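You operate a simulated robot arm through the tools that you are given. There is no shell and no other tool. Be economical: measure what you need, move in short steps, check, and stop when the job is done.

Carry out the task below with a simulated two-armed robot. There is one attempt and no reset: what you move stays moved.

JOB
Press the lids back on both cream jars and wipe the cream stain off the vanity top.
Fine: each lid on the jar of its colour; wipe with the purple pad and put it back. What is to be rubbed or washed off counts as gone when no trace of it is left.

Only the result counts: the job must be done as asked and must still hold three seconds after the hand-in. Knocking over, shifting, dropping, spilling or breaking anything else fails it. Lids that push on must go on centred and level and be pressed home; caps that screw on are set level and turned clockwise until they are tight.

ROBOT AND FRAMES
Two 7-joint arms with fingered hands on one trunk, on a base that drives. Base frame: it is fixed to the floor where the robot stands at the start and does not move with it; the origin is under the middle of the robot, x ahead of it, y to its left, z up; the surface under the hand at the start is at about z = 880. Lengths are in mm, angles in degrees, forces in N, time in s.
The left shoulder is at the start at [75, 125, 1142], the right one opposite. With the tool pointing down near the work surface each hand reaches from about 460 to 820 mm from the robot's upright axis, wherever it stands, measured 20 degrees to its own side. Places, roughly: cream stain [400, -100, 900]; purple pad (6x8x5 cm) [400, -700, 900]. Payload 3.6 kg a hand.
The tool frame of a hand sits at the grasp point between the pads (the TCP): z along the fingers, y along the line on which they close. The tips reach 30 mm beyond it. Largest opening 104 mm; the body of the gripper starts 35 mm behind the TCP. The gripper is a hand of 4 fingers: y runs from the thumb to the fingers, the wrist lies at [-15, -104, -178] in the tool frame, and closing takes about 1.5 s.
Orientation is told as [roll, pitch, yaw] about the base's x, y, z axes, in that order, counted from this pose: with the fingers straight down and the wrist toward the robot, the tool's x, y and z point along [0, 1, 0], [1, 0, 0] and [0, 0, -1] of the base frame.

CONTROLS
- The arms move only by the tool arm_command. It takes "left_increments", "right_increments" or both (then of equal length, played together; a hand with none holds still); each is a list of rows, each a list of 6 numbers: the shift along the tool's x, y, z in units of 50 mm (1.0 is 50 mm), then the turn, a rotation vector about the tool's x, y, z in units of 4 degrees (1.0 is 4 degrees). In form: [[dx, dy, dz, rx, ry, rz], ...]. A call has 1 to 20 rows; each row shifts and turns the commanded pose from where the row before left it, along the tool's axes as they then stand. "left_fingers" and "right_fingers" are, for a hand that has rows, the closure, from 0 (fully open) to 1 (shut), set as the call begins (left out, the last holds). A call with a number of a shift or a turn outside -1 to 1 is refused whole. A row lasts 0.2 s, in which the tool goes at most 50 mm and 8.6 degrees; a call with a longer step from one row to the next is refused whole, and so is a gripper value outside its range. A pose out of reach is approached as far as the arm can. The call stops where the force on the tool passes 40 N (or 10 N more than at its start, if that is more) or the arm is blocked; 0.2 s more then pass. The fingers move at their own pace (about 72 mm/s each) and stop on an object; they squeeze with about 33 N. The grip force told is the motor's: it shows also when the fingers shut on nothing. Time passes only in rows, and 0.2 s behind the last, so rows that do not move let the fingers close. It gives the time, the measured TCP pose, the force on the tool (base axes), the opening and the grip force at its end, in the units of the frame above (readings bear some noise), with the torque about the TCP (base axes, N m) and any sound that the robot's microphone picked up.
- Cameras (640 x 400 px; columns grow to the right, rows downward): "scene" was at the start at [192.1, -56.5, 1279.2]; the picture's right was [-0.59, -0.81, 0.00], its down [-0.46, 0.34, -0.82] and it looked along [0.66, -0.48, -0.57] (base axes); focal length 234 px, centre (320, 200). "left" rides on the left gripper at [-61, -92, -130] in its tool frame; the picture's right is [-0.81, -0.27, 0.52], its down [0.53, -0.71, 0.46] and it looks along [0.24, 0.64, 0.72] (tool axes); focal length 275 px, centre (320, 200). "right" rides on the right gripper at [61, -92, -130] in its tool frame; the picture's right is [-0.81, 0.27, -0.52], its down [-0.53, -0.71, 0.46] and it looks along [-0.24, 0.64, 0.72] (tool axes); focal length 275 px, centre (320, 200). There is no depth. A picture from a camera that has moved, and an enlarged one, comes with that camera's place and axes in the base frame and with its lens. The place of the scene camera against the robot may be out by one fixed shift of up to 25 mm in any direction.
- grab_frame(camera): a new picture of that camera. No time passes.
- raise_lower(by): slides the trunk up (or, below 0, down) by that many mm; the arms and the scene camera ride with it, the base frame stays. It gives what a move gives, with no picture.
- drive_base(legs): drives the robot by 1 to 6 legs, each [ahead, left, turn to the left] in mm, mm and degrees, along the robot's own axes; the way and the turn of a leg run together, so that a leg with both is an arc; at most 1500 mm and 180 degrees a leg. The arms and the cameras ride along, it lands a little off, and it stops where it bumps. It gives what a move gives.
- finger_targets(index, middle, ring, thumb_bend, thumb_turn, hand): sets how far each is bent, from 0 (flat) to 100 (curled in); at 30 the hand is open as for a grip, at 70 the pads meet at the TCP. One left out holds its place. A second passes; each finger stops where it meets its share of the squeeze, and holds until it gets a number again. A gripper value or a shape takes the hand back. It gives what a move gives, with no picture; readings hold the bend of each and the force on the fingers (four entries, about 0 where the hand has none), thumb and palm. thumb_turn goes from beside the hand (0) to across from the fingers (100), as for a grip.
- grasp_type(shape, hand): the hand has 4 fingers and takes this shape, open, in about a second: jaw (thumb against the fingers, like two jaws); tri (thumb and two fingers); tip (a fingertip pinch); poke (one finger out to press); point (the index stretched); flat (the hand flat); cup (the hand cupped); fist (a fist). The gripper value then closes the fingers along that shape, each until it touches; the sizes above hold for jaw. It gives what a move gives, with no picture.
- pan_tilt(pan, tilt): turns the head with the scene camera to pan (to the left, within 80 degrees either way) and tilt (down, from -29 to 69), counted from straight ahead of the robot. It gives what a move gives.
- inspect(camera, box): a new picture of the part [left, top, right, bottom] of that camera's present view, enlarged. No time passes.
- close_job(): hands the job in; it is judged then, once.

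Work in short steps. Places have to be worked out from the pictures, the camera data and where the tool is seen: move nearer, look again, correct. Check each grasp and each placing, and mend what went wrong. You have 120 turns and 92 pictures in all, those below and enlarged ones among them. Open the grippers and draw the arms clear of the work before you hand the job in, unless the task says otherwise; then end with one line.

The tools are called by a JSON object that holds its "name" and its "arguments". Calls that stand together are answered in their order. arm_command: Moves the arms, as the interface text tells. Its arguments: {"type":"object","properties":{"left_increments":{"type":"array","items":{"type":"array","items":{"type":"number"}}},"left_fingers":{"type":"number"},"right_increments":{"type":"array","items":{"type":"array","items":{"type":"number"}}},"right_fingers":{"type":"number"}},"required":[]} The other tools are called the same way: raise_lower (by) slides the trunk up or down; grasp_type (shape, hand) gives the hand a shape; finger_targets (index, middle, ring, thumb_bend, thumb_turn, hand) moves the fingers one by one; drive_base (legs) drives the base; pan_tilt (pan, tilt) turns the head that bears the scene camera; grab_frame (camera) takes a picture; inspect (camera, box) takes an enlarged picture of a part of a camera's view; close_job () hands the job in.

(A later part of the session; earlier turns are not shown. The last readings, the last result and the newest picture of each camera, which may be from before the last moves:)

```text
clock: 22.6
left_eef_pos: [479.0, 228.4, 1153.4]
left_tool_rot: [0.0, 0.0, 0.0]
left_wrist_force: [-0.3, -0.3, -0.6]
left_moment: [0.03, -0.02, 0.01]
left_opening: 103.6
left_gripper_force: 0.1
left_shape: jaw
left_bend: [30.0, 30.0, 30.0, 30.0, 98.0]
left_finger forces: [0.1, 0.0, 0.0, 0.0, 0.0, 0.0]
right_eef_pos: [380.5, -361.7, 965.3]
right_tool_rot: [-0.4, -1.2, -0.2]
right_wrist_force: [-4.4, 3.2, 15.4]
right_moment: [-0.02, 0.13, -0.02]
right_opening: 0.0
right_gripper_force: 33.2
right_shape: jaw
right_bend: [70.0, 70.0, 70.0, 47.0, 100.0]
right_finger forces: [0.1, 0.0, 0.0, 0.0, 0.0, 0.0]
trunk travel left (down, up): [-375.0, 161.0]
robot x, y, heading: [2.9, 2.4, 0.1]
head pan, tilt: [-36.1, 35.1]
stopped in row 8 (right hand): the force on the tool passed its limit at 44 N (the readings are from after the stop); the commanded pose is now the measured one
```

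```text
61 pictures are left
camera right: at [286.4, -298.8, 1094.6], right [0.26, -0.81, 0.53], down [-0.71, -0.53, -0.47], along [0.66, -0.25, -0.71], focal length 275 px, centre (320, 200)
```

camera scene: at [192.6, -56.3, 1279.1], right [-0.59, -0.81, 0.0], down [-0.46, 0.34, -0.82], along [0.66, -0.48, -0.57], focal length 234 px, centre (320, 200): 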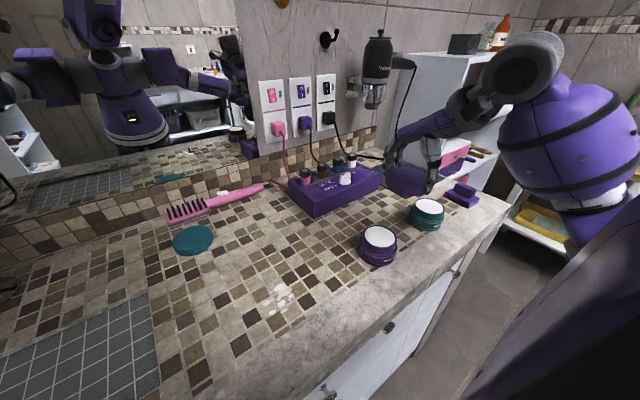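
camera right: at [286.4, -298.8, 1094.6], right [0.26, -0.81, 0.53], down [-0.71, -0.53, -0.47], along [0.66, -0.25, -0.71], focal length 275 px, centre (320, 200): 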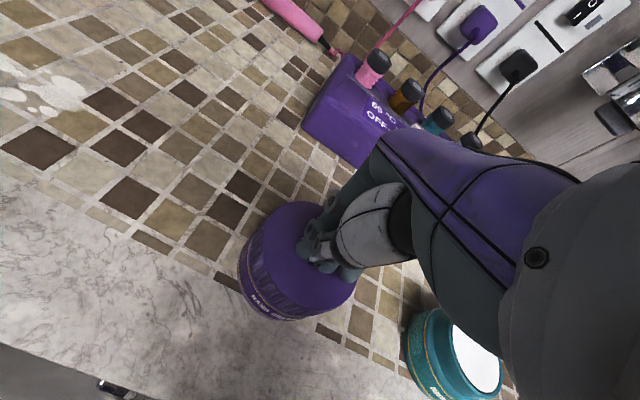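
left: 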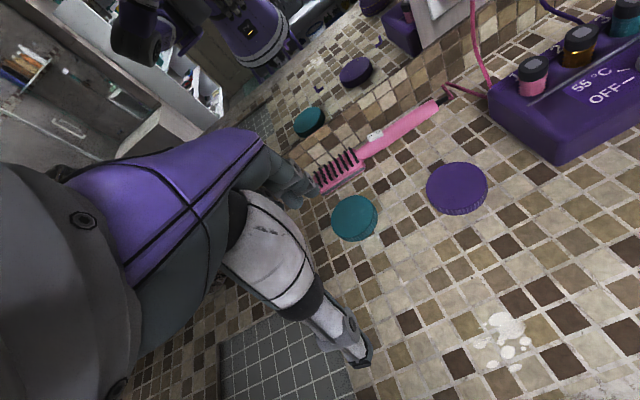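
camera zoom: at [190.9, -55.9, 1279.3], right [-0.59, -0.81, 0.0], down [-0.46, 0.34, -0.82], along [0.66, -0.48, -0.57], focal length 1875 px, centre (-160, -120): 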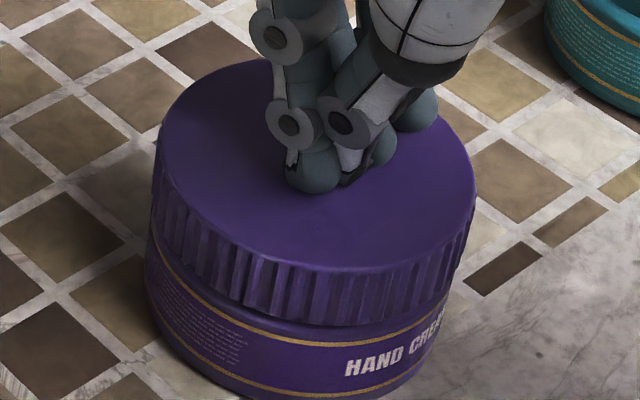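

That was refused for step size (50 mm total per row). I'll resend with smaller rows.

{"name": "arm_command", "arguments": {"right_increments": [[0, 0, -0.5, 0.28, 0, 0], [0, 0, -0.8, 0.03, -0.05, 0], [0, 0, -0.8, 0, -0.05, 0], [0.7, 0.6, 0, 0, 0, 0], [0.7, 0.6, 0, 0, 0, 0], [0.7, 0.6, 0, 0, 0, 0], [0.7, 0.6, 0, 0, 0, 0], [0.7, 0.6, 0, 0, 0, 0], [0.7, 0.6, 0.2, 0, 0, 0], [0.6, 0.6, 0.3, 0, 0, 0], [0.6, 0.6, 0.3, 0, 0, 0], [0, 0, 0, 0, 0, 0]], "right_fingers": 0}}

{"name": "grab_frame", "arguments": {"camera": "right"}}

{"name": "inspect", "arguments": {"camera": "scene", "box": [130, 160, 290, 270]}}

```text
clock: 25.2
left_eef_pos: [478.8, 228.4, 1154.0]
left_tool_rot: [-0.1, -0.1, 0.0]
left_wrist_force: [-0.7, 0.4, -0.6]
left_moment: [0.0, 0.0, 0.0]
left_opening: 103.6
left_gripper_force: 0.0
left_shape: jaw
left_bend: [30.0, 30.0, 30.0, 30.0, 98.0]
left_finger forces: [0.0, 0.0, 0.1, 0.0, 0.1, 0.1]
right_eef_pos: [621.4, -95.6, 1022.4]
right_tool_rot: [-1.0, 0.3, -0.4]
right_wrist_force: [-0.1, 0.4, -0.3]
right_moment: [0.01, 0.01, -0.03]
right_opening: 104.0
right_gripper_force: 0.1
right_shape: jaw
right_bend: [30.0, 30.0, 30.0, 30.0, 98.0]
right_finger forces: [0.1, 0.1, 0.0, 0.1, 0.0, 0.1]
trunk travel left (down, up): [-375.0, 161.0]
robot x, y, heading: [-1.2, 1.5, 0.0]
head pan, tilt: [-36.1, 35.1]
```

```text
60 pictures are left
camera right: at [531.3, -31.9, 1153.8], right [0.27, -0.8, 0.53], down [-0.72, -0.54, -0.44], along [0.64, -0.26, -0.72], focal length 275 px, centre (320, 200)
```

right: 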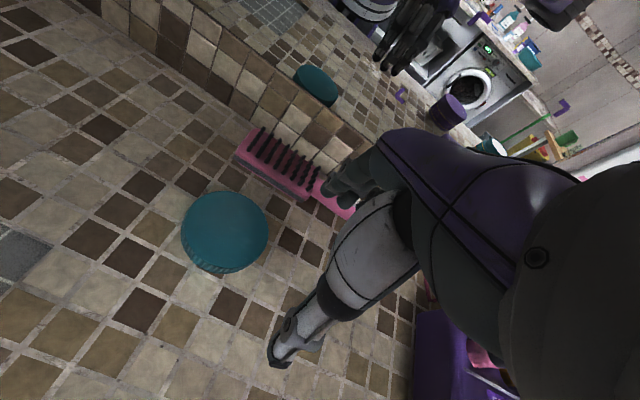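

```text
3.64 times, centred on (210, 215) of scene
camera zoom: at [190.9, -56.7, 1279.4], right [-0.59, -0.81, 0.0], down [-0.46, 0.34, -0.82], along [0.66, -0.48, -0.57], focal length 852 px, centre (720, 146)
```

zoom: 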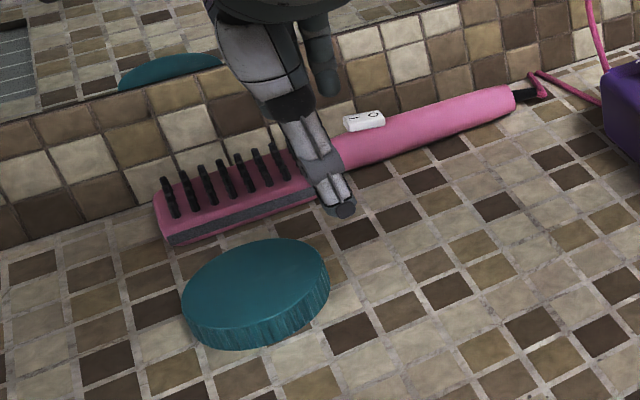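

The teal lid fits [663,-44] with radius about 42 in the camera model, and the brush edge is about 15–20 mm behind the finger path. I'll align, slightly toward the robot, and level the hand at z≈955.

{"name": "arm_command", "arguments": {"right_increments": [[0.5, 0.4, 0.2, -0.08, 0.25, -0.1], [0.53, 0.38, 0.3, 0, 0, 0], [0, 0, 0.4, 0, 0, 0], [0, 0, 0.4, 0, 0, 0], [0, 0, 0, 0, 0, 0]]}}

{"name": "grab_frame", "arguments": {"camera": "right"}}

{"name": "inspect", "arguments": {"camera": "scene", "box": [130, 170, 270, 260]}}

```text
clock: 26.4
left_eef_pos: [480.6, 227.9, 1153.1]
left_tool_rot: [0.0, 0.0, 0.0]
left_wrist_force: [0.2, -0.5, -0.4]
left_moment: [0.0, 0.01, 0.04]
left_opening: 103.8
left_gripper_force: 0.1
left_shape: jaw
left_bend: [30.0, 30.0, 30.0, 30.0, 98.0]
left_finger forces: [0.0, 0.1, 0.0, 0.0, 0.1, 0.0]
right_eef_pos: [625.0, -93.7, 958.1]
right_tool_rot: [0.1, 0.1, 0.0]
right_wrist_force: [-0.5, 0.3, -0.6]
right_moment: [-0.01, 0.01, 0.0]
right_opening: 103.8
right_gripper_force: 0.0
right_shape: jaw
right_bend: [30.0, 30.0, 30.0, 30.0, 98.0]
right_finger forces: [0.0, 0.0, 0.0, 0.0, 0.1, 0.0]
right hand out of reach, approached as far as the arm can: row 1, 2
trunk travel left (down, up): [-375.0, 161.0]
robot x, y, heading: [4.3, -2.2, -0.2]
head pan, tilt: [-36.1, 35.1]
```

```text
58 pictures are left
camera right: at [533.3, -33.5, 1091.4], right [0.28, -0.81, 0.52], down [-0.71, -0.53, -0.46], along [0.64, -0.24, -0.73], focal length 275 px, centre (320, 200)
```

right: 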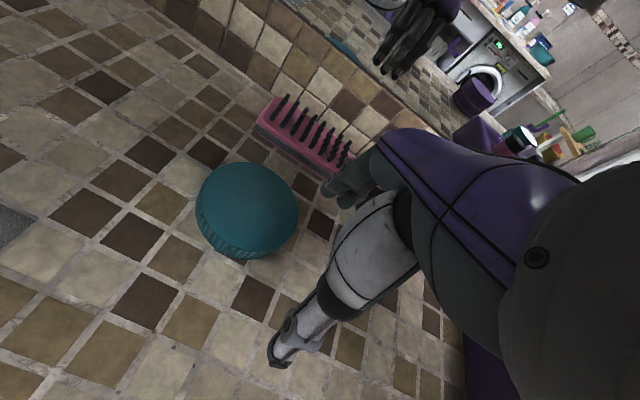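

```text
4.44 times, centred on (200, 215) of scene
camera zoom: at [191.9, -56.5, 1279.2], right [-0.59, -0.81, 0.0], down [-0.46, 0.34, -0.82], along [0.66, -0.48, -0.57], focal length 1042 px, centre (853, 133)
```

zoom: 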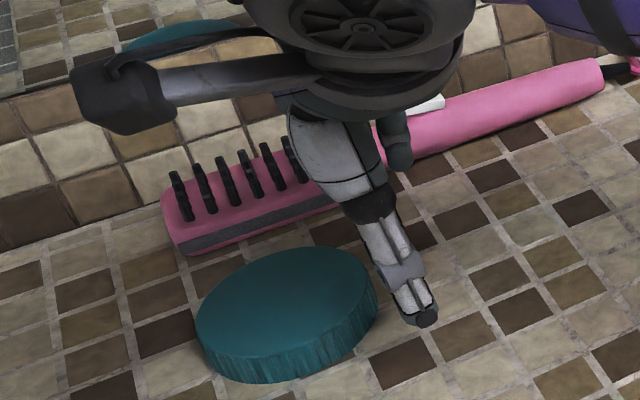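

The teal lid is just beyond the right arm's reach from here. I'll raise the hand and drive the base 90 mm left.

{"name": "arm_command", "arguments": {"right_increments": [[0, 0, -0.5, 0, 0, 0], [0, -0.4, -0.8, 0, 0, 0], [0, -0.4, -0.7, 0, 0, 0]]}}

{"name": "drive_base", "arguments": {"legs": [[0, 90, 0]]}}

{"name": "grab_frame", "arguments": {"camera": "right"}}

```text
clock: 27.2
left_eef_pos: [478.5, 228.7, 1152.9]
left_tool_rot: [-0.1, -0.1, 0.0]
left_wrist_force: [0.3, 1.4, -0.2]
left_moment: [-0.01, 0.0, -0.02]
left_opening: 103.7
left_gripper_force: 0.1
left_shape: jaw
left_bend: [30.0, 30.0, 30.0, 30.0, 98.0]
left_finger forces: [0.0, 0.0, 0.0, 0.0, 0.0, 0.0]
right_eef_pos: [583.6, -94.6, 1061.2]
right_tool_rot: [0.1, 0.1, 0.0]
right_wrist_force: [0.0, -0.2, -0.9]
right_moment: [0.0, -0.01, -0.01]
right_opening: 103.8
right_gripper_force: 0.0
right_shape: jaw
right_bend: [30.0, 30.0, 30.0, 30.0, 98.0]
right_finger forces: [0.1, 0.0, 0.1, 0.0, 0.0, 0.0]
trunk travel left (down, up): [-375.0, 161.0]
robot x, y, heading: [-2.1, -2.0, -0.3]
head pan, tilt: [-36.1, 35.1]
```

```text
clock: 28.7
left_eef_pos: [479.2, 316.8, 1152.1]
left_tool_rot: [0.0, -0.1, 0.0]
left_wrist_force: [0.5, 0.5, 0.4]
left_moment: [-0.01, 0.03, 0.02]
left_opening: 104.0
left_gripper_force: 0.1
left_shape: jaw
left_bend: [30.0, 30.0, 30.0, 30.0, 98.0]
left_finger forces: [0.1, 0.0, 0.1, 0.0, 0.0, 0.1]
right_eef_pos: [583.9, -5.6, 1061.2]
right_tool_rot: [0.0, 0.1, 0.1]
right_wrist_force: [0.4, 0.0, -0.7]
right_moment: [0.0, 0.01, 0.02]
right_opening: 103.9
right_gripper_force: 0.0
right_shape: jaw
right_bend: [30.0, 30.0, 30.0, 30.0, 98.0]
right_finger forces: [0.1, 0.0, 0.1, 0.0, 0.0, 0.0]
trunk travel left (down, up): [-375.0, 161.0]
robot x, y, heading: [1.6, 87.2, -0.0]
head pan, tilt: [-36.1, 35.1]
```

```text
56 pictures are left
camera right: at [492.9, 55.4, 1193.1], right [0.28, -0.81, 0.51], down [-0.71, -0.53, -0.46], along [0.64, -0.24, -0.73], focal length 275 px, centre (320, 200)
```

right: 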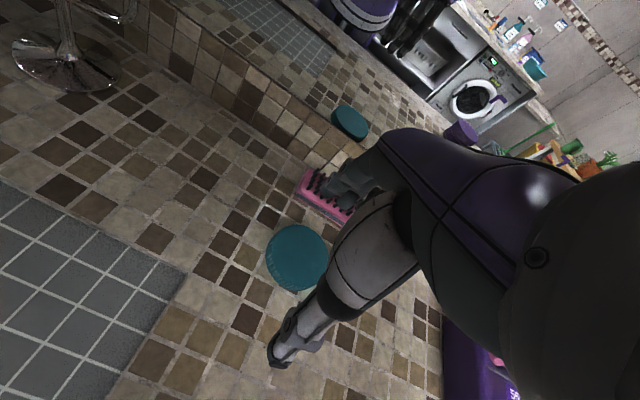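

The lid is consistent at about [663,-41]. I'll descend near it and check again.

{"name": "arm_command", "arguments": {"right_increments": [[-0.35, 0.6, 0.4, 0, 0, 0], [-0.35, 0.65, 0.4, 0, 0, 0], [0, 0.2, 0.6, 0, 0, 0], [0, 0, 0.4, 0, 0, 0], [0, 0, 0, 0, 0, 0]]}}

{"name": "grab_frame", "arguments": {"camera": "right"}}

```text
clock: 29.9
left_eef_pos: [479.1, 316.4, 1152.0]
left_tool_rot: [0.0, 0.1, -0.1]
left_wrist_force: [-0.3, -0.6, 0.1]
left_moment: [0.01, 0.04, 0.02]
left_opening: 103.8
left_gripper_force: 0.1
left_shape: jaw
left_bend: [30.0, 30.0, 30.0, 30.0, 98.0]
left_finger forces: [0.1, 0.0, 0.0, 0.1, 0.1, 0.1]
right_eef_pos: [656.2, -38.9, 970.7]
right_tool_rot: [0.2, 0.1, 0.0]
right_wrist_force: [-0.3, 0.4, 0.3]
right_moment: [-0.01, 0.0, 0.0]
right_opening: 103.9
right_gripper_force: 0.1
right_shape: jaw
right_bend: [30.0, 30.0, 30.0, 30.0, 98.0]
right_finger forces: [0.1, 0.0, 0.1, 0.0, 0.1, 0.0]
trunk travel left (down, up): [-375.0, 161.0]
robot x, y, heading: [1.3, 90.9, -0.3]
head pan, tilt: [-36.1, 35.1]
```

```text
55 pictures are left
camera right: at [565.3, 21.5, 1103.4], right [0.28, -0.81, 0.51], down [-0.71, -0.53, -0.46], along [0.64, -0.24, -0.73], focal length 275 px, centre (320, 200)
```

right: 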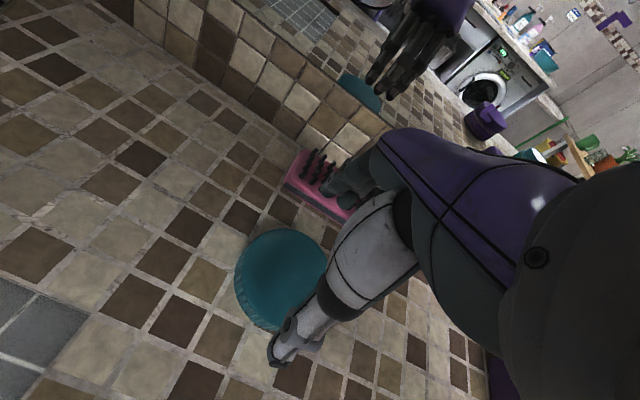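

The model fits with the lid centre at [663,-43]. I'll correct slightly and descend to z≈915.

{"name": "arm_command", "arguments": {"right_increments": [[-0.08, 0.1, 0.3, 0, 0, 0], [0, 0, 0.3, 0, 0, 0], [0, 0, 0.3, 0, 0, 0], [0, 0, 0.2, 0, 0, 0], [0, 0, 0, 0, 0, 0]]}}

{"name": "inspect", "arguments": {"camera": "right", "box": [200, 120, 440, 390]}}

{"name": "grab_frame", "arguments": {"camera": "scene"}}

```text
clock: 31.1
left_eef_pos: [478.8, 317.4, 1151.8]
left_tool_rot: [0.0, 0.0, 0.0]
left_wrist_force: [-0.5, 0.2, 0.3]
left_moment: [-0.05, -0.01, -0.02]
left_opening: 103.6
left_gripper_force: 0.0
left_shape: jaw
left_bend: [30.0, 30.0, 30.0, 30.0, 98.0]
left_finger forces: [0.1, 0.1, 0.0, 0.1, 0.0, 0.0]
right_eef_pos: [662.9, -43.4, 917.0]
right_tool_rot: [0.2, 0.1, 0.2]
right_wrist_force: [-0.3, -0.3, -0.6]
right_moment: [0.01, 0.01, 0.0]
right_opening: 103.9
right_gripper_force: 0.1
right_shape: jaw
right_bend: [30.0, 30.0, 30.0, 30.0, 98.0]
right_finger forces: [0.0, 0.1, 0.1, 0.1, 0.0, 0.1]
trunk travel left (down, up): [-375.0, 161.0]
robot x, y, heading: [4.9, 91.4, 0.1]
head pan, tilt: [-36.1, 35.1]
```

```text
1.48 times, centred on (320, 255) of right
camera zoom: at [570.6, 16.8, 1049.0], right [0.28, -0.81, 0.51], down [-0.71, -0.53, -0.46], along [0.64, -0.24, -0.73], focal length 408 px, centre (320, 118)
```

zoom: 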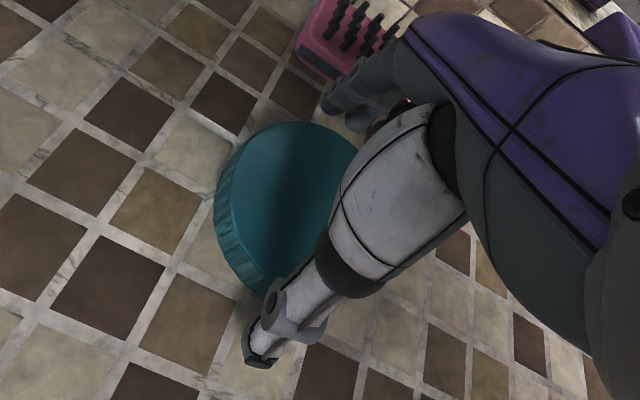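

```text
53 pictures are left
camera scene: at [192.0, 32.5, 1279.2], right [-0.59, -0.81, 0.0], down [-0.46, 0.34, -0.82], along [0.66, -0.48, -0.57], focal length 234 px, centre (320, 200)
```

scene: 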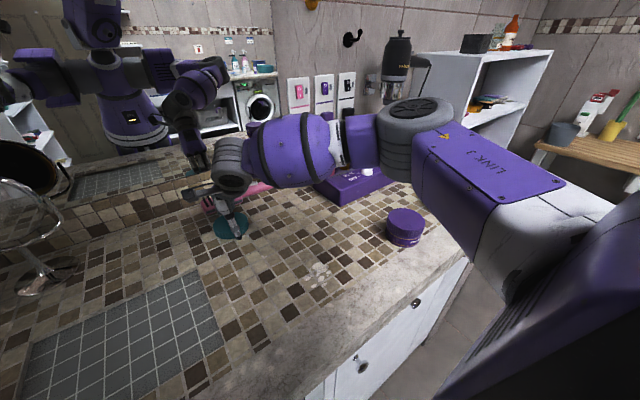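

The fingers straddle the lid and clear the brush. I'm closing.

{"name": "arm_command", "arguments": {"right_increments": [[0, 0, 0, 0, 0, 0], [0, 0, 0, 0, 0, 0], [0, 0, 0, 0, 0, 0], [0, 0, 0, 0, 0, 0], [0, 0, 0, 0, 0, 0], [0, 0, 0, 0, 0, 0], [0, 0, 0, 0, 0, 0], [0, 0, 0, 0, 0, 0]], "right_fingers": 1}}

{"name": "inspect", "arguments": {"camera": "right", "box": [200, 120, 440, 390]}}

```text
clock: 32.9
left_eef_pos: [478.3, 317.8, 1152.9]
left_tool_rot: [0.0, 0.0, 0.1]
left_wrist_force: [-0.5, -0.7, -0.7]
left_moment: [-0.01, 0.0, 0.0]
left_opening: 103.6
left_gripper_force: 0.1
left_shape: jaw
left_bend: [30.0, 30.0, 30.0, 30.0, 98.0]
left_finger forces: [0.0, 0.0, 0.0, 0.1, 0.0, 0.0]
right_eef_pos: [662.8, -43.6, 917.1]
right_tool_rot: [0.2, 0.0, 0.2]
right_wrist_force: [-0.1, 0.6, -0.4]
right_moment: [0.0, -0.02, 0.01]
right_opening: 73.1
right_gripper_force: 33.3
right_shape: jaw
right_bend: [27.0, 37.0, 38.0, 58.0, 99.0]
right_finger forces: [18.5, 9.9, 0.5, 0.0, 29.1, 0.0]
trunk travel left (down, up): [-375.0, 161.0]
robot x, y, heading: [1.5, 90.0, 0.1]
head pan, tilt: [-36.1, 35.1]
```

```text
1.48 times, centred on (320, 255) of right
camera zoom: at [570.6, 16.9, 1049.1], right [0.28, -0.81, 0.51], down [-0.71, -0.53, -0.46], along [0.64, -0.24, -0.73], focal length 408 px, centre (320, 118)
```

zoom: 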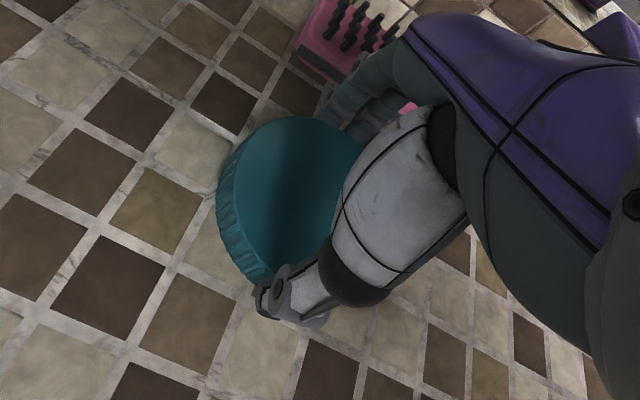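

The grip reads the same bends as for the purple lid, so the in-hand geometry is the same. I'll lift, pull back, and drive the base right by 150 mm.

{"name": "arm_command", "arguments": {"right_increments": [[0, 0, -0.2, 0, 0, 0], [0, 0, -0.5, 0, 0, 0], [0, 0, -0.8, 0, 0, 0], [0, 0, -0.8, 0, 0, 0], [0, -0.5, -0.6, 0, 0, 0], [0, -0.9, 0, 0, 0, 0], [0, -0.9, 0, 0, 0, 0], [0, -0.9, 0, 0, 0, 0]]}}

{"name": "drive_base", "arguments": {"legs": [[0, -150, 0]]}}

{"name": "grab_frame", "arguments": {"camera": "right"}}

{"name": "grab_frame", "arguments": {"camera": "scene"}}

```text
clock: 34.7
left_eef_pos: [477.9, 317.3, 1153.7]
left_tool_rot: [0.0, -0.1, 0.0]
left_wrist_force: [-0.4, 0.5, -0.3]
left_moment: [0.0, -0.02, 0.0]
left_opening: 103.8
left_gripper_force: 0.1
left_shape: jaw
left_bend: [30.0, 30.0, 30.0, 30.0, 98.0]
left_finger forces: [0.0, 0.1, 0.0, 0.0, 0.0, 0.0]
right_eef_pos: [501.3, -44.3, 1059.8]
right_tool_rot: [0.0, 0.1, 0.1]
right_wrist_force: [-0.3, -1.0, -0.3]
right_moment: [0.0, -0.01, -0.02]
right_opening: 73.1
right_gripper_force: 32.8
right_shape: jaw
right_bend: [27.0, 37.0, 38.0, 58.0, 99.0]
right_finger forces: [18.4, 9.8, 0.4, 0.1, 29.1, 0.0]
trunk travel left (down, up): [-375.0, 161.0]
robot x, y, heading: [-0.3, 89.6, 0.2]
head pan, tilt: [-36.1, 35.1]
```

```text
clock: 36.7
left_eef_pos: [479.2, 162.4, 1152.2]
left_tool_rot: [0.0, 0.1, 0.1]
left_wrist_force: [-0.4, 0.6, 0.0]
left_moment: [0.04, 0.0, 0.0]
left_opening: 103.9
left_gripper_force: 0.1
left_shape: jaw
left_bend: [30.0, 30.0, 30.0, 30.0, 98.0]
left_finger forces: [0.1, 0.0, 0.0, 0.0, 0.0, 0.0]
right_eef_pos: [502.3, -196.8, 1060.5]
right_tool_rot: [0.2, 0.1, 0.2]
right_wrist_force: [-0.7, -1.3, -1.1]
right_moment: [0.01, 0.0, 0.03]
right_opening: 73.1
right_gripper_force: 32.9
right_shape: jaw
right_bend: [27.0, 37.0, 38.0, 58.0, 99.0]
right_finger forces: [18.5, 9.8, 0.6, 0.0, 29.0, 0.0]
trunk travel left (down, up): [-375.0, 161.0]
robot x, y, heading: [-0.0, -63.2, 0.3]
head pan, tilt: [-36.1, 35.1]
```

```text
51 pictures are left
camera right: at [411.3, -136.9, 1192.2], right [0.28, -0.81, 0.51], down [-0.71, -0.53, -0.46], along [0.64, -0.24, -0.73], focal length 275 px, centre (320, 200)
```

right: 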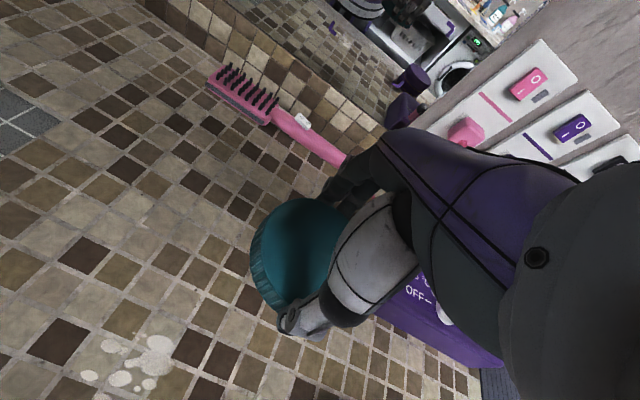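

```text
50 pictures are left
camera scene: at [192.2, -122.4, 1279.2], right [-0.59, -0.81, 0.0], down [-0.46, 0.34, -0.82], along [0.66, -0.48, -0.57], focal length 234 px, centre (320, 200)
```

scene: 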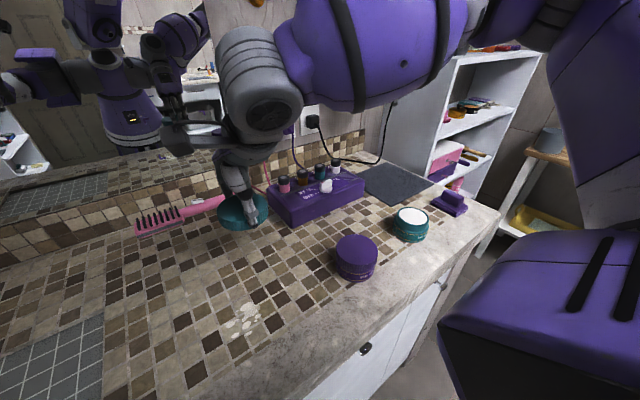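

Lid is secure. I'm moving to a viewing pose beside the teal jar, which is near [383,-537].

{"name": "arm_command", "arguments": {"right_increments": [[-0.8, -0.24, 0, 0, 0, 0], [-0.8, -0.24, 0, 0, 0, 0], [-0.8, -0.24, 0, 0, 0, 0], [-0.8, -0.24, 0, 0, 0, 0], [-0.8, -0.24, 0, 0, 0, 0], [-0.8, -0.24, 0, 0, 0, 0], [-0.8, -0.24, 0, 0, 0, 0], [-0.8, -0.24, 0, 0, 0, 0], [-0.8, -0.24, 0, 0, 0, 0], [-0.8, 0, 0, 0, 0, 0], [0, 0, 0, 0, 0, 0]]}}

{"name": "grab_frame", "arguments": {"camera": "right"}}

{"name": "grab_frame", "arguments": {"camera": "scene"}}

```text
clock: 39.1
left_eef_pos: [479.8, 163.6, 1153.1]
left_tool_rot: [0.0, 0.0, 0.1]
left_wrist_force: [-0.5, 0.7, 0.6]
left_moment: [0.0, -0.01, 0.0]
left_opening: 103.4
left_gripper_force: 0.2
left_shape: jaw
left_bend: [30.0, 30.0, 30.0, 30.0, 98.0]
left_finger forces: [0.1, 0.1, 0.1, 0.0, 0.0, 0.0]
right_eef_pos: [395.7, -599.3, 1059.8]
right_tool_rot: [0.1, 0.2, 0.1]
right_wrist_force: [0.0, 0.5, -1.2]
right_moment: [0.02, 0.01, -0.02]
right_opening: 72.7
right_gripper_force: 32.8
right_shape: jaw
right_bend: [27.0, 37.0, 39.0, 58.0, 99.0]
right_finger forces: [17.4, 9.4, 2.5, 0.0, 29.3, 0.0]
trunk travel left (down, up): [-375.0, 161.0]
robot x, y, heading: [0.3, -65.7, -0.1]
head pan, tilt: [-36.1, 35.1]
```

```text
49 pictures are left
camera right: at [304.2, -539.4, 1190.9], right [0.28, -0.81, 0.52], down [-0.71, -0.53, -0.46], along [0.64, -0.24, -0.73], focal length 275 px, centre (320, 200)
```

right: 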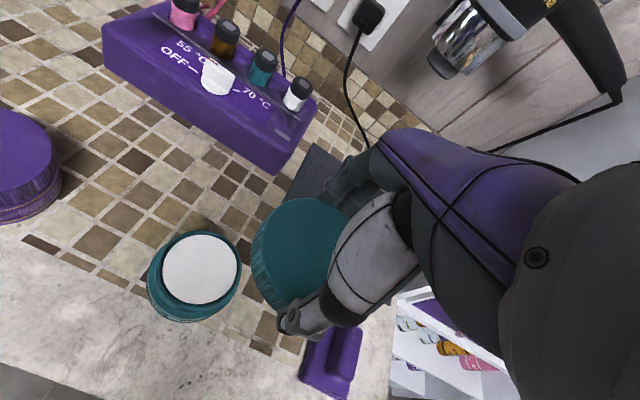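

```text
48 pictures are left
camera scene: at [192.1, -121.8, 1279.2], right [-0.59, -0.81, 0.0], down [-0.46, 0.34, -0.82], along [0.66, -0.48, -0.57], focal length 234 px, centre (320, 200)
```

scene: 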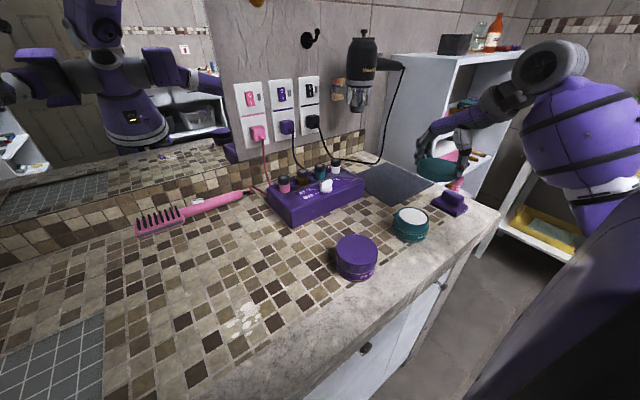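

The teal jar triangulates to about [386,-544]. I'll hover the lid there at z≈986 and inspect.

{"name": "arm_command", "arguments": {"right_increments": [[0.4, -0.06, 0.3, 0, 0, 0], [0.4, -0.06, 0.4, 0, 0, 0], [0.33, -0.06, 0.4, 0, 0, 0], [0, 0, 0.38, 0, 0, 0], [0, 0, 0, 0, 0, 0]]}}

{"name": "inspect", "arguments": {"camera": "scene", "box": [370, 185, 450, 255]}}

{"name": "inspect", "arguments": {"camera": "right", "box": [200, 180, 360, 350]}}

```text
clock: 40.3
left_eef_pos: [479.0, 162.3, 1153.1]
left_tool_rot: [0.0, 0.0, 0.0]
left_wrist_force: [0.1, 0.1, 0.2]
left_moment: [0.0, -0.06, 0.0]
left_opening: 103.7
left_gripper_force: 0.1
left_shape: jaw
left_bend: [30.0, 30.0, 30.0, 30.0, 98.0]
left_finger forces: [0.0, 0.0, 0.1, 0.0, 0.0, 0.0]
right_eef_pos: [387.5, -542.5, 984.3]
right_tool_rot: [0.2, 0.1, 0.2]
right_wrist_force: [-0.8, -0.6, -0.5]
right_moment: [0.04, 0.02, -0.01]
right_opening: 72.8
right_gripper_force: 32.5
right_shape: jaw
right_bend: [27.0, 37.0, 39.0, 58.0, 99.0]
right_finger forces: [17.5, 9.3, 2.5, 0.0, 29.2, 0.1]
trunk travel left (down, up): [-375.0, 161.0]
robot x, y, heading: [0.1, -66.6, 0.1]
head pan, tilt: [-36.1, 35.1]
```

```text
5.71 times, centred on (410, 220) of scene
camera zoom: at [192.2, -122.0, 1279.2], right [-0.59, -0.81, 0.0], down [-0.46, 0.34, -0.82], along [0.66, -0.48, -0.57], focal length 1339 px, centre (-194, 86)
```

zoom: 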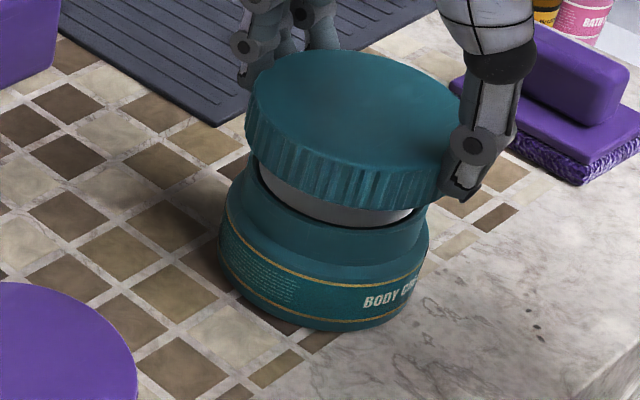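

```text
2.35 times, centred on (280, 265) of right
camera zoom: at [295.5, -481.0, 1117.3], right [0.28, -0.81, 0.52], down [-0.71, -0.53, -0.46], along [0.64, -0.24, -0.73], focal length 648 px, centre (414, 47)
```

zoom: 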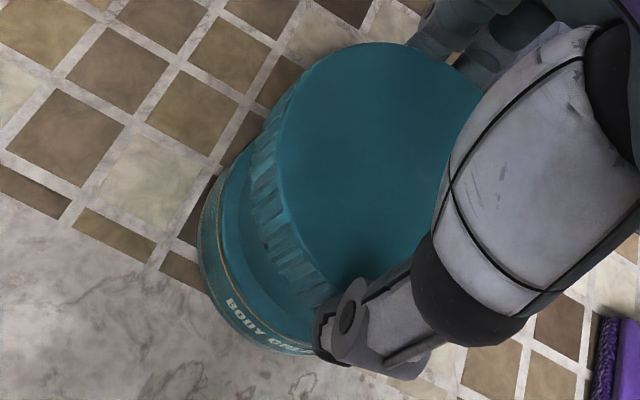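

Lid and jar line up within about 1 mm in both views, compared with the purple placement. I'll lower in small steps.

{"name": "arm_command", "arguments": {"right_increments": [[0.01, 0, 0.1, 0, 0, 0], [0, 0, 0.1, 0, 0, 0], [0, 0, 0.06, 0, 0, 0], [0, 0, 0.06, 0, 0, 0], [0, 0, 0, 0, 0, 0]]}}

{"name": "inspect", "arguments": {"camera": "scene", "box": [370, 195, 450, 245]}}

```text
clock: 41.5
left_eef_pos: [480.4, 162.3, 1152.1]
left_tool_rot: [0.0, 0.0, 0.1]
left_wrist_force: [-0.1, -0.4, 0.1]
left_moment: [-0.01, -0.01, -0.02]
left_opening: 103.4
left_gripper_force: 0.1
left_shape: jaw
left_bend: [30.0, 30.0, 30.0, 30.0, 98.0]
left_finger forces: [0.0, 0.1, 0.0, 0.0, 0.1, 0.0]
right_eef_pos: [388.4, -540.1, 968.9]
right_tool_rot: [0.1, 0.1, 0.2]
right_wrist_force: [-1.1, -0.1, 0.3]
right_moment: [-0.01, 0.04, 0.02]
right_opening: 72.7
right_gripper_force: 33.0
right_shape: jaw
right_bend: [27.0, 37.0, 39.0, 58.0, 99.0]
right_finger forces: [17.4, 9.5, 2.5, 0.1, 29.2, 0.0]
trunk travel left (down, up): [-375.0, 161.0]
robot x, y, heading: [0.5, -63.1, 0.1]
head pan, tilt: [-36.1, 35.1]
```

```text
8.00 times, centred on (410, 220) of scene
camera zoom: at [192.2, -122.1, 1279.2], right [-0.59, -0.81, 0.0], down [-0.46, 0.34, -0.82], along [0.66, -0.48, -0.57], focal length 1875 px, centre (-400, 40)
```

zoom: 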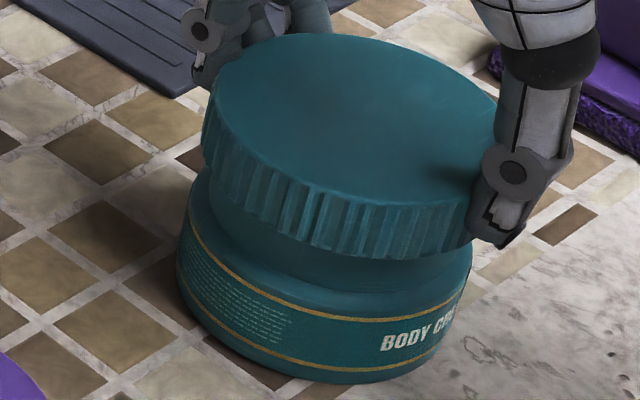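

Looks concentric. Continuing to contact.

{"name": "arm_command", "arguments": {"right_increments": [[0, 0, 0.05, 0, 0, 0], [0, 0, 0.05, 0, 0, 0], [0, 0, 0.05, 0, 0, 0], [0, 0, 0.05, 0, 0, 0], [0, 0, 0, 0, 0, 0]]}}

{"name": "inspect", "arguments": {"camera": "scene", "box": [370, 195, 450, 245]}}

```text
clock: 42.7
left_eef_pos: [478.5, 164.2, 1153.3]
left_tool_rot: [-0.1, -0.2, 0.2]
left_wrist_force: [0.1, 1.5, 0.6]
left_moment: [-0.02, 0.02, -0.01]
left_opening: 103.7
left_gripper_force: 0.0
left_shape: jaw
left_bend: [30.0, 30.0, 30.0, 30.0, 98.0]
left_finger forces: [0.0, 0.0, 0.1, 0.0, 0.0, 0.0]
right_eef_pos: [385.3, -539.4, 961.9]
right_tool_rot: [-0.1, -0.3, 0.2]
right_wrist_force: [1.7, 0.0, 26.6]
right_moment: [-0.11, -1.04, -0.03]
right_opening: 72.5
right_gripper_force: 33.2
right_shape: jaw
right_bend: [27.0, 36.0, 39.0, 58.0, 99.0]
right_finger forces: [18.9, 12.2, 3.0, 0.0, 30.3, 0.0]
trunk travel left (down, up): [-375.0, 161.0]
robot x, y, heading: [-0.9, -67.6, 0.0]
head pan, tilt: [-36.1, 35.1]
```

```text
8.00 times, centred on (410, 220) of scene
camera zoom: at [190.8, -120.5, 1279.6], right [-0.59, -0.81, 0.0], down [-0.46, 0.34, -0.82], along [0.66, -0.48, -0.57], focal length 1875 px, centre (-400, 40)
```

zoom: 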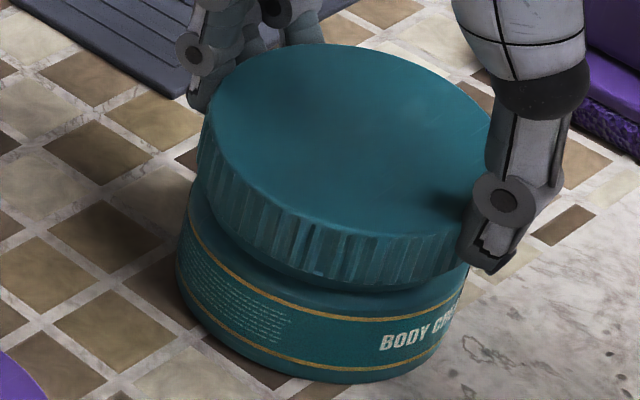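

Same contact signature as with the purple lid. I'll release, raise, and look.

{"name": "arm_command", "arguments": {"right_increments": [[0, 0, -0.04, 0, 0, 0], [0, 0, 0, 0, 0, 0], [0, 0, 0, 0, 0, 0], [0, 0, 0, 0, 0, 0], [0, 0, 0, 0, 0, 0], [0, 0, 0, 0, 0, 0], [0, 0, -0.4, 0, 0, 0], [0, 0, -0.8, 0, 0, 0], [0, 0, -0.8, 0, 0, 0]], "right_fingers": 0}}

{"name": "inspect", "arguments": {"camera": "scene", "box": [370, 195, 450, 245]}}

{"name": "grab_frame", "arguments": {"camera": "right"}}

```text
clock: 44.7
left_eef_pos: [478.7, 163.0, 1153.3]
left_tool_rot: [0.1, 0.1, 0.1]
left_wrist_force: [1.2, -0.4, 0.1]
left_moment: [-0.01, -0.01, -0.01]
left_opening: 103.5
left_gripper_force: 0.0
left_shape: jaw
left_bend: [30.0, 30.0, 30.0, 30.0, 98.0]
left_finger forces: [0.0, 0.1, 0.0, 0.0, 0.0, 0.0]
right_eef_pos: [388.4, -538.0, 1060.7]
right_tool_rot: [0.2, 0.1, 0.2]
right_wrist_force: [0.0, 0.1, -0.6]
right_moment: [0.02, -0.04, 0.01]
right_opening: 103.7
right_gripper_force: 0.1
right_shape: jaw
right_bend: [30.0, 30.0, 30.0, 30.0, 98.0]
right_finger forces: [0.0, 0.0, 0.0, 0.1, 0.0, 0.0]
trunk travel left (down, up): [-375.0, 161.0]
robot x, y, heading: [2.8, -66.2, -0.1]
head pan, tilt: [-36.1, 35.1]
```

```text
8.00 times, centred on (410, 220) of scene
camera zoom: at [192.1, -121.9, 1279.2], right [-0.59, -0.81, 0.0], down [-0.46, 0.34, -0.82], along [0.66, -0.48, -0.57], focal length 1875 px, centre (-400, 40)
```

zoom: 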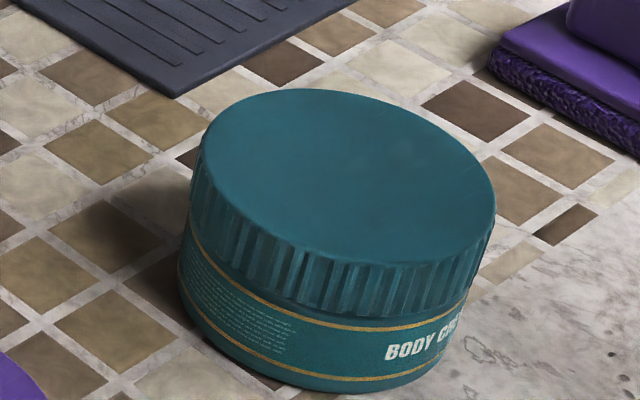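

```text
42 pictures are left
camera right: at [296.2, -478.5, 1193.5], right [0.28, -0.81, 0.51], down [-0.71, -0.53, -0.46], along [0.64, -0.24, -0.73], focal length 275 px, centre (320, 200)
```

right: 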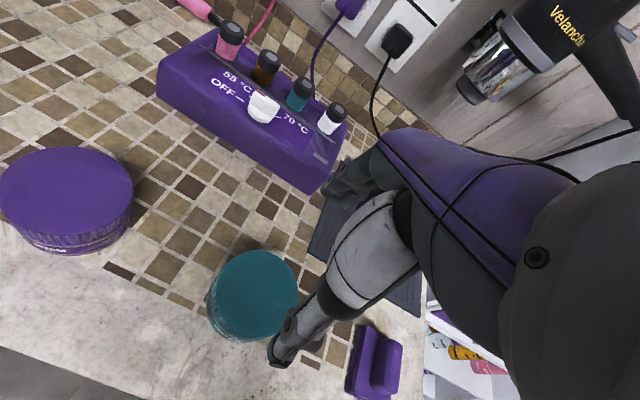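

The lid sits loosely on the neck. I'll close the fingers and press at its centre, about [385,-543].

{"name": "arm_command", "arguments": {"right_increments": [[-0.1, -0.06, 0, 0, 0.05, -0.05], [0, 0, 0, 0, 0, 0], [0, 0, 0, 0, 0, 0], [0, 0, 0, 0, 0, 0], [0, 0, 0, 0, 0, 0], [0, 0, 0, 0, 0, 0], [0, 0, 0.4, 0, 0, 0], [0, 0, 0.5, 0, 0, 0], [0, 0, 0.5, 0, 0, 0], [0, 0, 0.3, 0, 0, 0], [0, 0, 0, 0, 0, 0]], "right_fingers": 1}}

{"name": "inspect", "arguments": {"camera": "scene", "box": [354, 170, 466, 250]}}

```text
clock: 47.1
left_eef_pos: [480.8, 163.4, 1152.9]
left_tool_rot: [-0.1, 0.0, 0.1]
left_wrist_force: [-0.8, 0.5, -1.0]
left_moment: [0.01, 0.01, -0.01]
left_opening: 103.7
left_gripper_force: 0.1
left_shape: jaw
left_bend: [30.0, 30.0, 30.0, 30.0, 98.0]
left_finger forces: [0.0, 0.0, 0.0, 0.0, 0.1, 0.1]
right_eef_pos: [384.1, -544.0, 974.9]
right_tool_rot: [0.3, 0.1, 0.3]
right_wrist_force: [-0.2, -0.3, -0.6]
right_moment: [0.0, 0.0, 0.04]
right_opening: 0.0
right_gripper_force: 33.5
right_shape: jaw
right_bend: [70.0, 70.0, 70.0, 47.0, 100.0]
right_finger forces: [0.0, 0.0, 0.0, 0.0, 0.0, 0.0]
trunk travel left (down, up): [-375.0, 161.0]
robot x, y, heading: [-1.1, -65.7, 0.0]
head pan, tilt: [-36.1, 35.1]
```

```text
5.00 times, centred on (410, 210) of scene
camera zoom: at [192.2, -122.1, 1279.2], right [-0.59, -0.81, 0.0], down [-0.46, 0.34, -0.82], along [0.66, -0.48, -0.57], focal length 1172 px, centre (-130, 150)
```

zoom: 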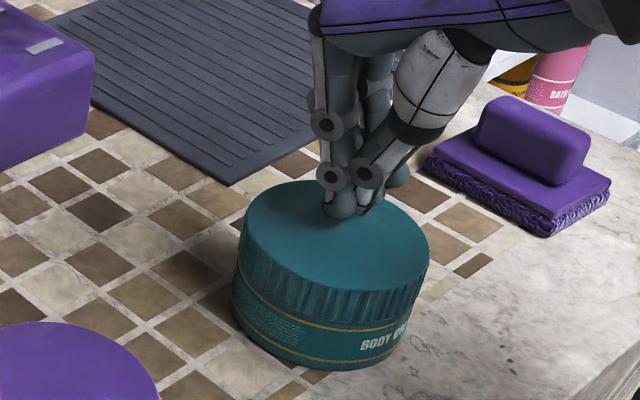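

The tips are centred about 10 mm above the lid. Pressing.

{"name": "arm_command", "arguments": {"right_increments": [[0, 0, 0.08, 0, 0, 0], [0, 0, 0.06, 0, 0, 0], [0, 0, 0.06, 0, 0, 0], [0, 0, 0.06, 0, 0, 0], [0, 0, 0.06, 0, 0, 0], [0, 0, 0.06, 0, 0, 0], [0, 0, 0.06, 0, 0, 0], [0, 0, 0.06, 0, 0, 0], [0, 0, 0.06, 0, 0, 0]]}}

{"name": "inspect", "arguments": {"camera": "scene", "box": [370, 195, 450, 245]}}

```text
clock: 48.4
left_eef_pos: [478.3, 163.1, 1152.4]
left_tool_rot: [0.0, -0.1, 0.1]
left_wrist_force: [0.7, 0.0, -0.3]
left_moment: [0.01, 0.0, -0.02]
left_opening: 104.0
left_gripper_force: 0.1
left_shape: jaw
left_bend: [30.0, 30.0, 30.0, 30.0, 98.0]
left_finger forces: [0.0, 0.1, 0.0, 0.0, 0.0, 0.0]
right_eef_pos: [385.3, -546.2, 965.1]
right_tool_rot: [0.0, -1.1, 0.2]
right_wrist_force: [-3.3, 3.8, 11.8]
right_moment: [0.2, 0.04, 0.03]
right_opening: 0.0
right_gripper_force: 33.0
right_shape: jaw
right_bend: [70.0, 70.0, 70.0, 47.0, 100.0]
right_finger forces: [0.0, 0.1, 0.1, 0.0, 0.0, 0.0]
trunk travel left (down, up): [-375.0, 161.0]
robot x, y, heading: [2.8, -65.8, -0.2]
head pan, tilt: [-36.1, 35.1]
heard: snap
stopped in row 6 (right hand): the force on the tool passed its limit at 44 N (the readings are from after the stop); the commanded pose is now the measured one
```

```text
8.00 times, centred on (410, 220) of scene
camera zoom: at [191.2, -121.4, 1279.2], right [-0.59, -0.81, 0.0], down [-0.46, 0.34, -0.82], along [0.66, -0.48, -0.57], focal length 1875 px, centre (-400, 40)
```

zoom: 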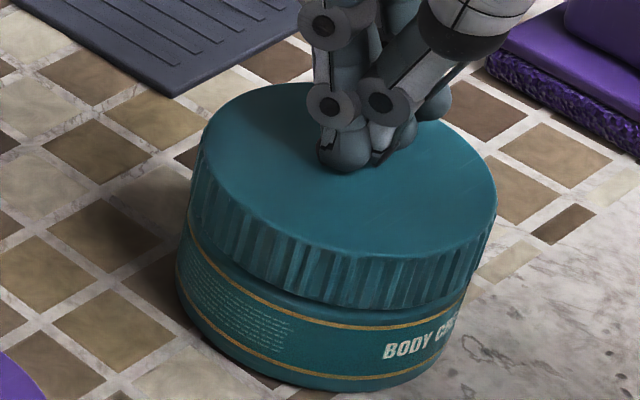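

Snap at the same seated height (965). I'll lift, open, and move over towards the pad for a close look, checking the teal lid on the way.

{"name": "arm_command", "arguments": {"right_increments": [[0, 0, -0.4, 0.28, 0, 0], [0, 0, -0.8, 0, 0, -0.05], [0, 0, -0.8, 0, 0, 0], [-0.9, 0, 0, 0, 0, 0], [-0.9, 0.05, 0, 0, 0, 0], [-0.9, 0.05, 0, 0, 0, 0], [-0.9, 0.05, 0, 0, 0, 0], [0, 0, 0, 0, 0, 0]], "right_fingers": 0}}

{"name": "grab_frame", "arguments": {"camera": "right"}}

{"name": "inspect", "arguments": {"camera": "scene", "box": [310, 170, 510, 290]}}

```text
clock: 50.2
left_eef_pos: [479.1, 162.8, 1152.4]
left_tool_rot: [0.0, 0.0, 0.2]
left_wrist_force: [0.2, 0.9, -0.6]
left_moment: [0.0, 0.02, 0.0]
left_opening: 103.7
left_gripper_force: 0.0
left_shape: jaw
left_bend: [30.0, 30.0, 30.0, 30.0, 98.0]
left_finger forces: [0.1, 0.0, 0.0, 0.0, 0.1, 0.0]
right_eef_pos: [395.1, -724.1, 1063.5]
right_tool_rot: [-0.1, 0.3, 0.4]
right_wrist_force: [-0.4, -0.2, 0.3]
right_moment: [-0.03, -0.01, 0.01]
right_opening: 103.8
right_gripper_force: 0.0
right_shape: jaw
right_bend: [30.0, 30.0, 30.0, 30.0, 98.0]
right_finger forces: [0.0, 0.1, 0.0, 0.0, 0.0, 0.0]
trunk travel left (down, up): [-375.0, 161.0]
robot x, y, heading: [5.1, -65.4, -0.1]
head pan, tilt: [-36.1, 35.1]
```

```text
39 pictures are left
camera right: at [302.6, -663.3, 1196.5], right [0.28, -0.81, 0.52], down [-0.71, -0.54, -0.45], along [0.64, -0.24, -0.73], focal length 275 px, centre (320, 200)
```

right: 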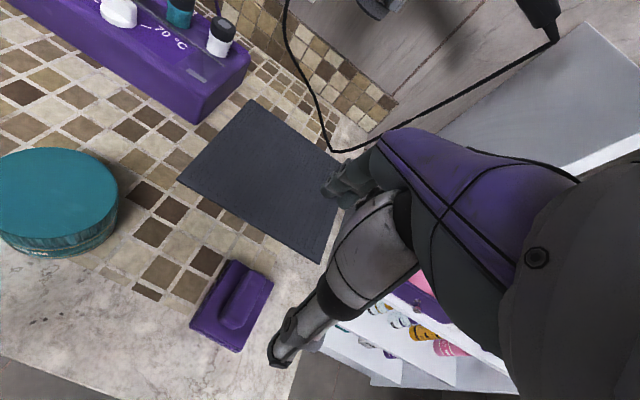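

```text
3.20 times, centred on (410, 230) of scene
camera zoom: at [192.1, -122.1, 1279.2], right [-0.59, -0.81, 0.0], down [-0.46, 0.34, -0.82], along [0.66, -0.48, -0.57], focal length 750 px, centre (32, 104)
```

zoom: 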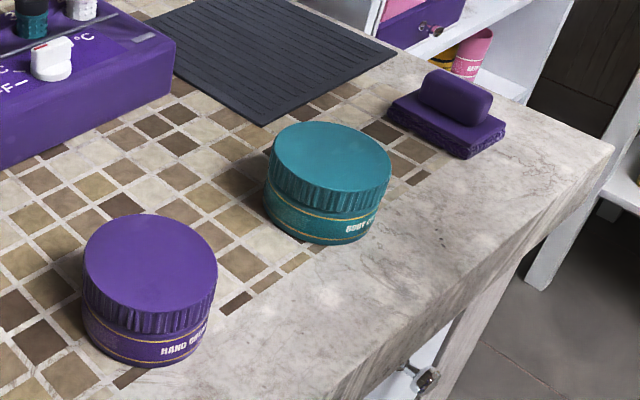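

Both jars look closed and level. The pad is centred near [383,-715], long side and handle along x, handle top near z 922. I'll turn the hand to yaw −90 so it closes across the handle.

{"name": "arm_command", "arguments": {"right_increments": [[0, 0, 0, 0, 0, 1], [0, 0, 0, 0, 0, 1], [0, 0, 0, 0, 0, 1], [0, 0, 0, 0, 0, 1], [0, 0, 0, 0, 0, 1], [0, 0, 0, 0, 0, 1], [0, 0, 0, 0, 0, 1], [0, 0, 0, 0, 0, 1], [0, 0, 0, 0, 0, 1], [0, 0, 0, 0, 0, 1], [0, 0, 0, 0, 0, 1], [0, 0, 0, 0, 0, 1], [0, 0, 0, 0, 0, 1], [0, 0, 0, 0, 0, 1], [0, 0, 0, 0, 0, 1], [0, 0, 0, 0, 0, 1], [0, 0, 0, 0, 0, 1], [0, 0, 0, 0, 0, 1], [0, 0, 0, 0, 0, 1], [0, 0, 0, 0, 0, 1]]}}

{"name": "arm_command", "arguments": {"right_increments": [[0, 0, 0, 0, 0, 1], [0, 0, 0, 0, 0, 1], [0, 0, 0, 0, 0, 0.5], [0, 0, 0, 0, 0, 0]]}}

{"name": "grab_frame", "arguments": {"camera": "right"}}

```text
clock: 54.4
left_eef_pos: [478.6, 162.0, 1153.4]
left_tool_rot: [0.1, 0.0, 0.2]
left_wrist_force: [0.0, 0.4, -0.3]
left_moment: [0.0, 0.0, -0.01]
left_opening: 103.6
left_gripper_force: 0.1
left_shape: jaw
left_bend: [30.0, 30.0, 30.0, 30.0, 98.0]
left_finger forces: [0.0, 0.0, 0.0, 0.0, 0.0, 0.0]
right_eef_pos: [395.1, -727.6, 1062.9]
right_tool_rot: [-0.3, 0.0, -79.7]
right_wrist_force: [0.0, 0.0, -0.6]
right_moment: [-0.03, 0.0, -0.01]
right_opening: 103.5
right_gripper_force: 0.0
right_shape: jaw
right_bend: [30.0, 30.0, 30.0, 30.0, 98.0]
right_finger forces: [0.1, 0.0, 0.0, 0.1, 0.0, 0.0]
trunk travel left (down, up): [-375.0, 161.0]
robot x, y, heading: [0.9, -65.2, -0.4]
head pan, tilt: [-36.1, 35.1]
```

```text
clock: 55.4
left_eef_pos: [480.4, 162.6, 1153.1]
left_tool_rot: [0.0, 0.1, 0.0]
left_wrist_force: [-0.6, 0.4, 0.3]
left_moment: [0.0, -0.03, 0.02]
left_opening: 103.7
left_gripper_force: 0.1
left_shape: jaw
left_bend: [30.0, 30.0, 30.0, 30.0, 98.0]
left_finger forces: [0.0, 0.1, 0.0, 0.0, 0.0, 0.1]
right_eef_pos: [393.9, -725.4, 1063.5]
right_tool_rot: [-0.3, -0.1, -89.7]
right_wrist_force: [-0.5, -0.1, 0.0]
right_moment: [-0.01, 0.02, -0.01]
right_opening: 104.0
right_gripper_force: 0.0
right_shape: jaw
right_bend: [30.0, 30.0, 30.0, 30.0, 98.0]
right_finger forces: [0.1, 0.0, 0.0, 0.0, 0.0, 0.1]
trunk travel left (down, up): [-375.0, 161.0]
robot x, y, heading: [1.5, -62.6, -0.1]
head pan, tilt: [-36.1, 35.1]
```

```text
37 pictures are left
camera right: at [455.8, -634.1, 1194.9], right [-0.81, -0.28, 0.52], down [-0.54, 0.71, -0.45], along [-0.24, -0.65, -0.72], focal length 275 px, centre (320, 200)
```

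right: 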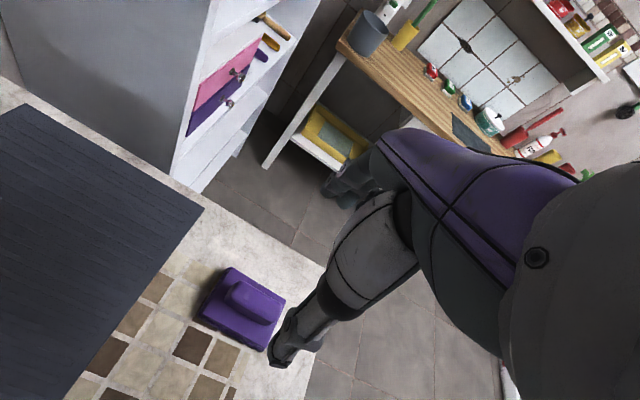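

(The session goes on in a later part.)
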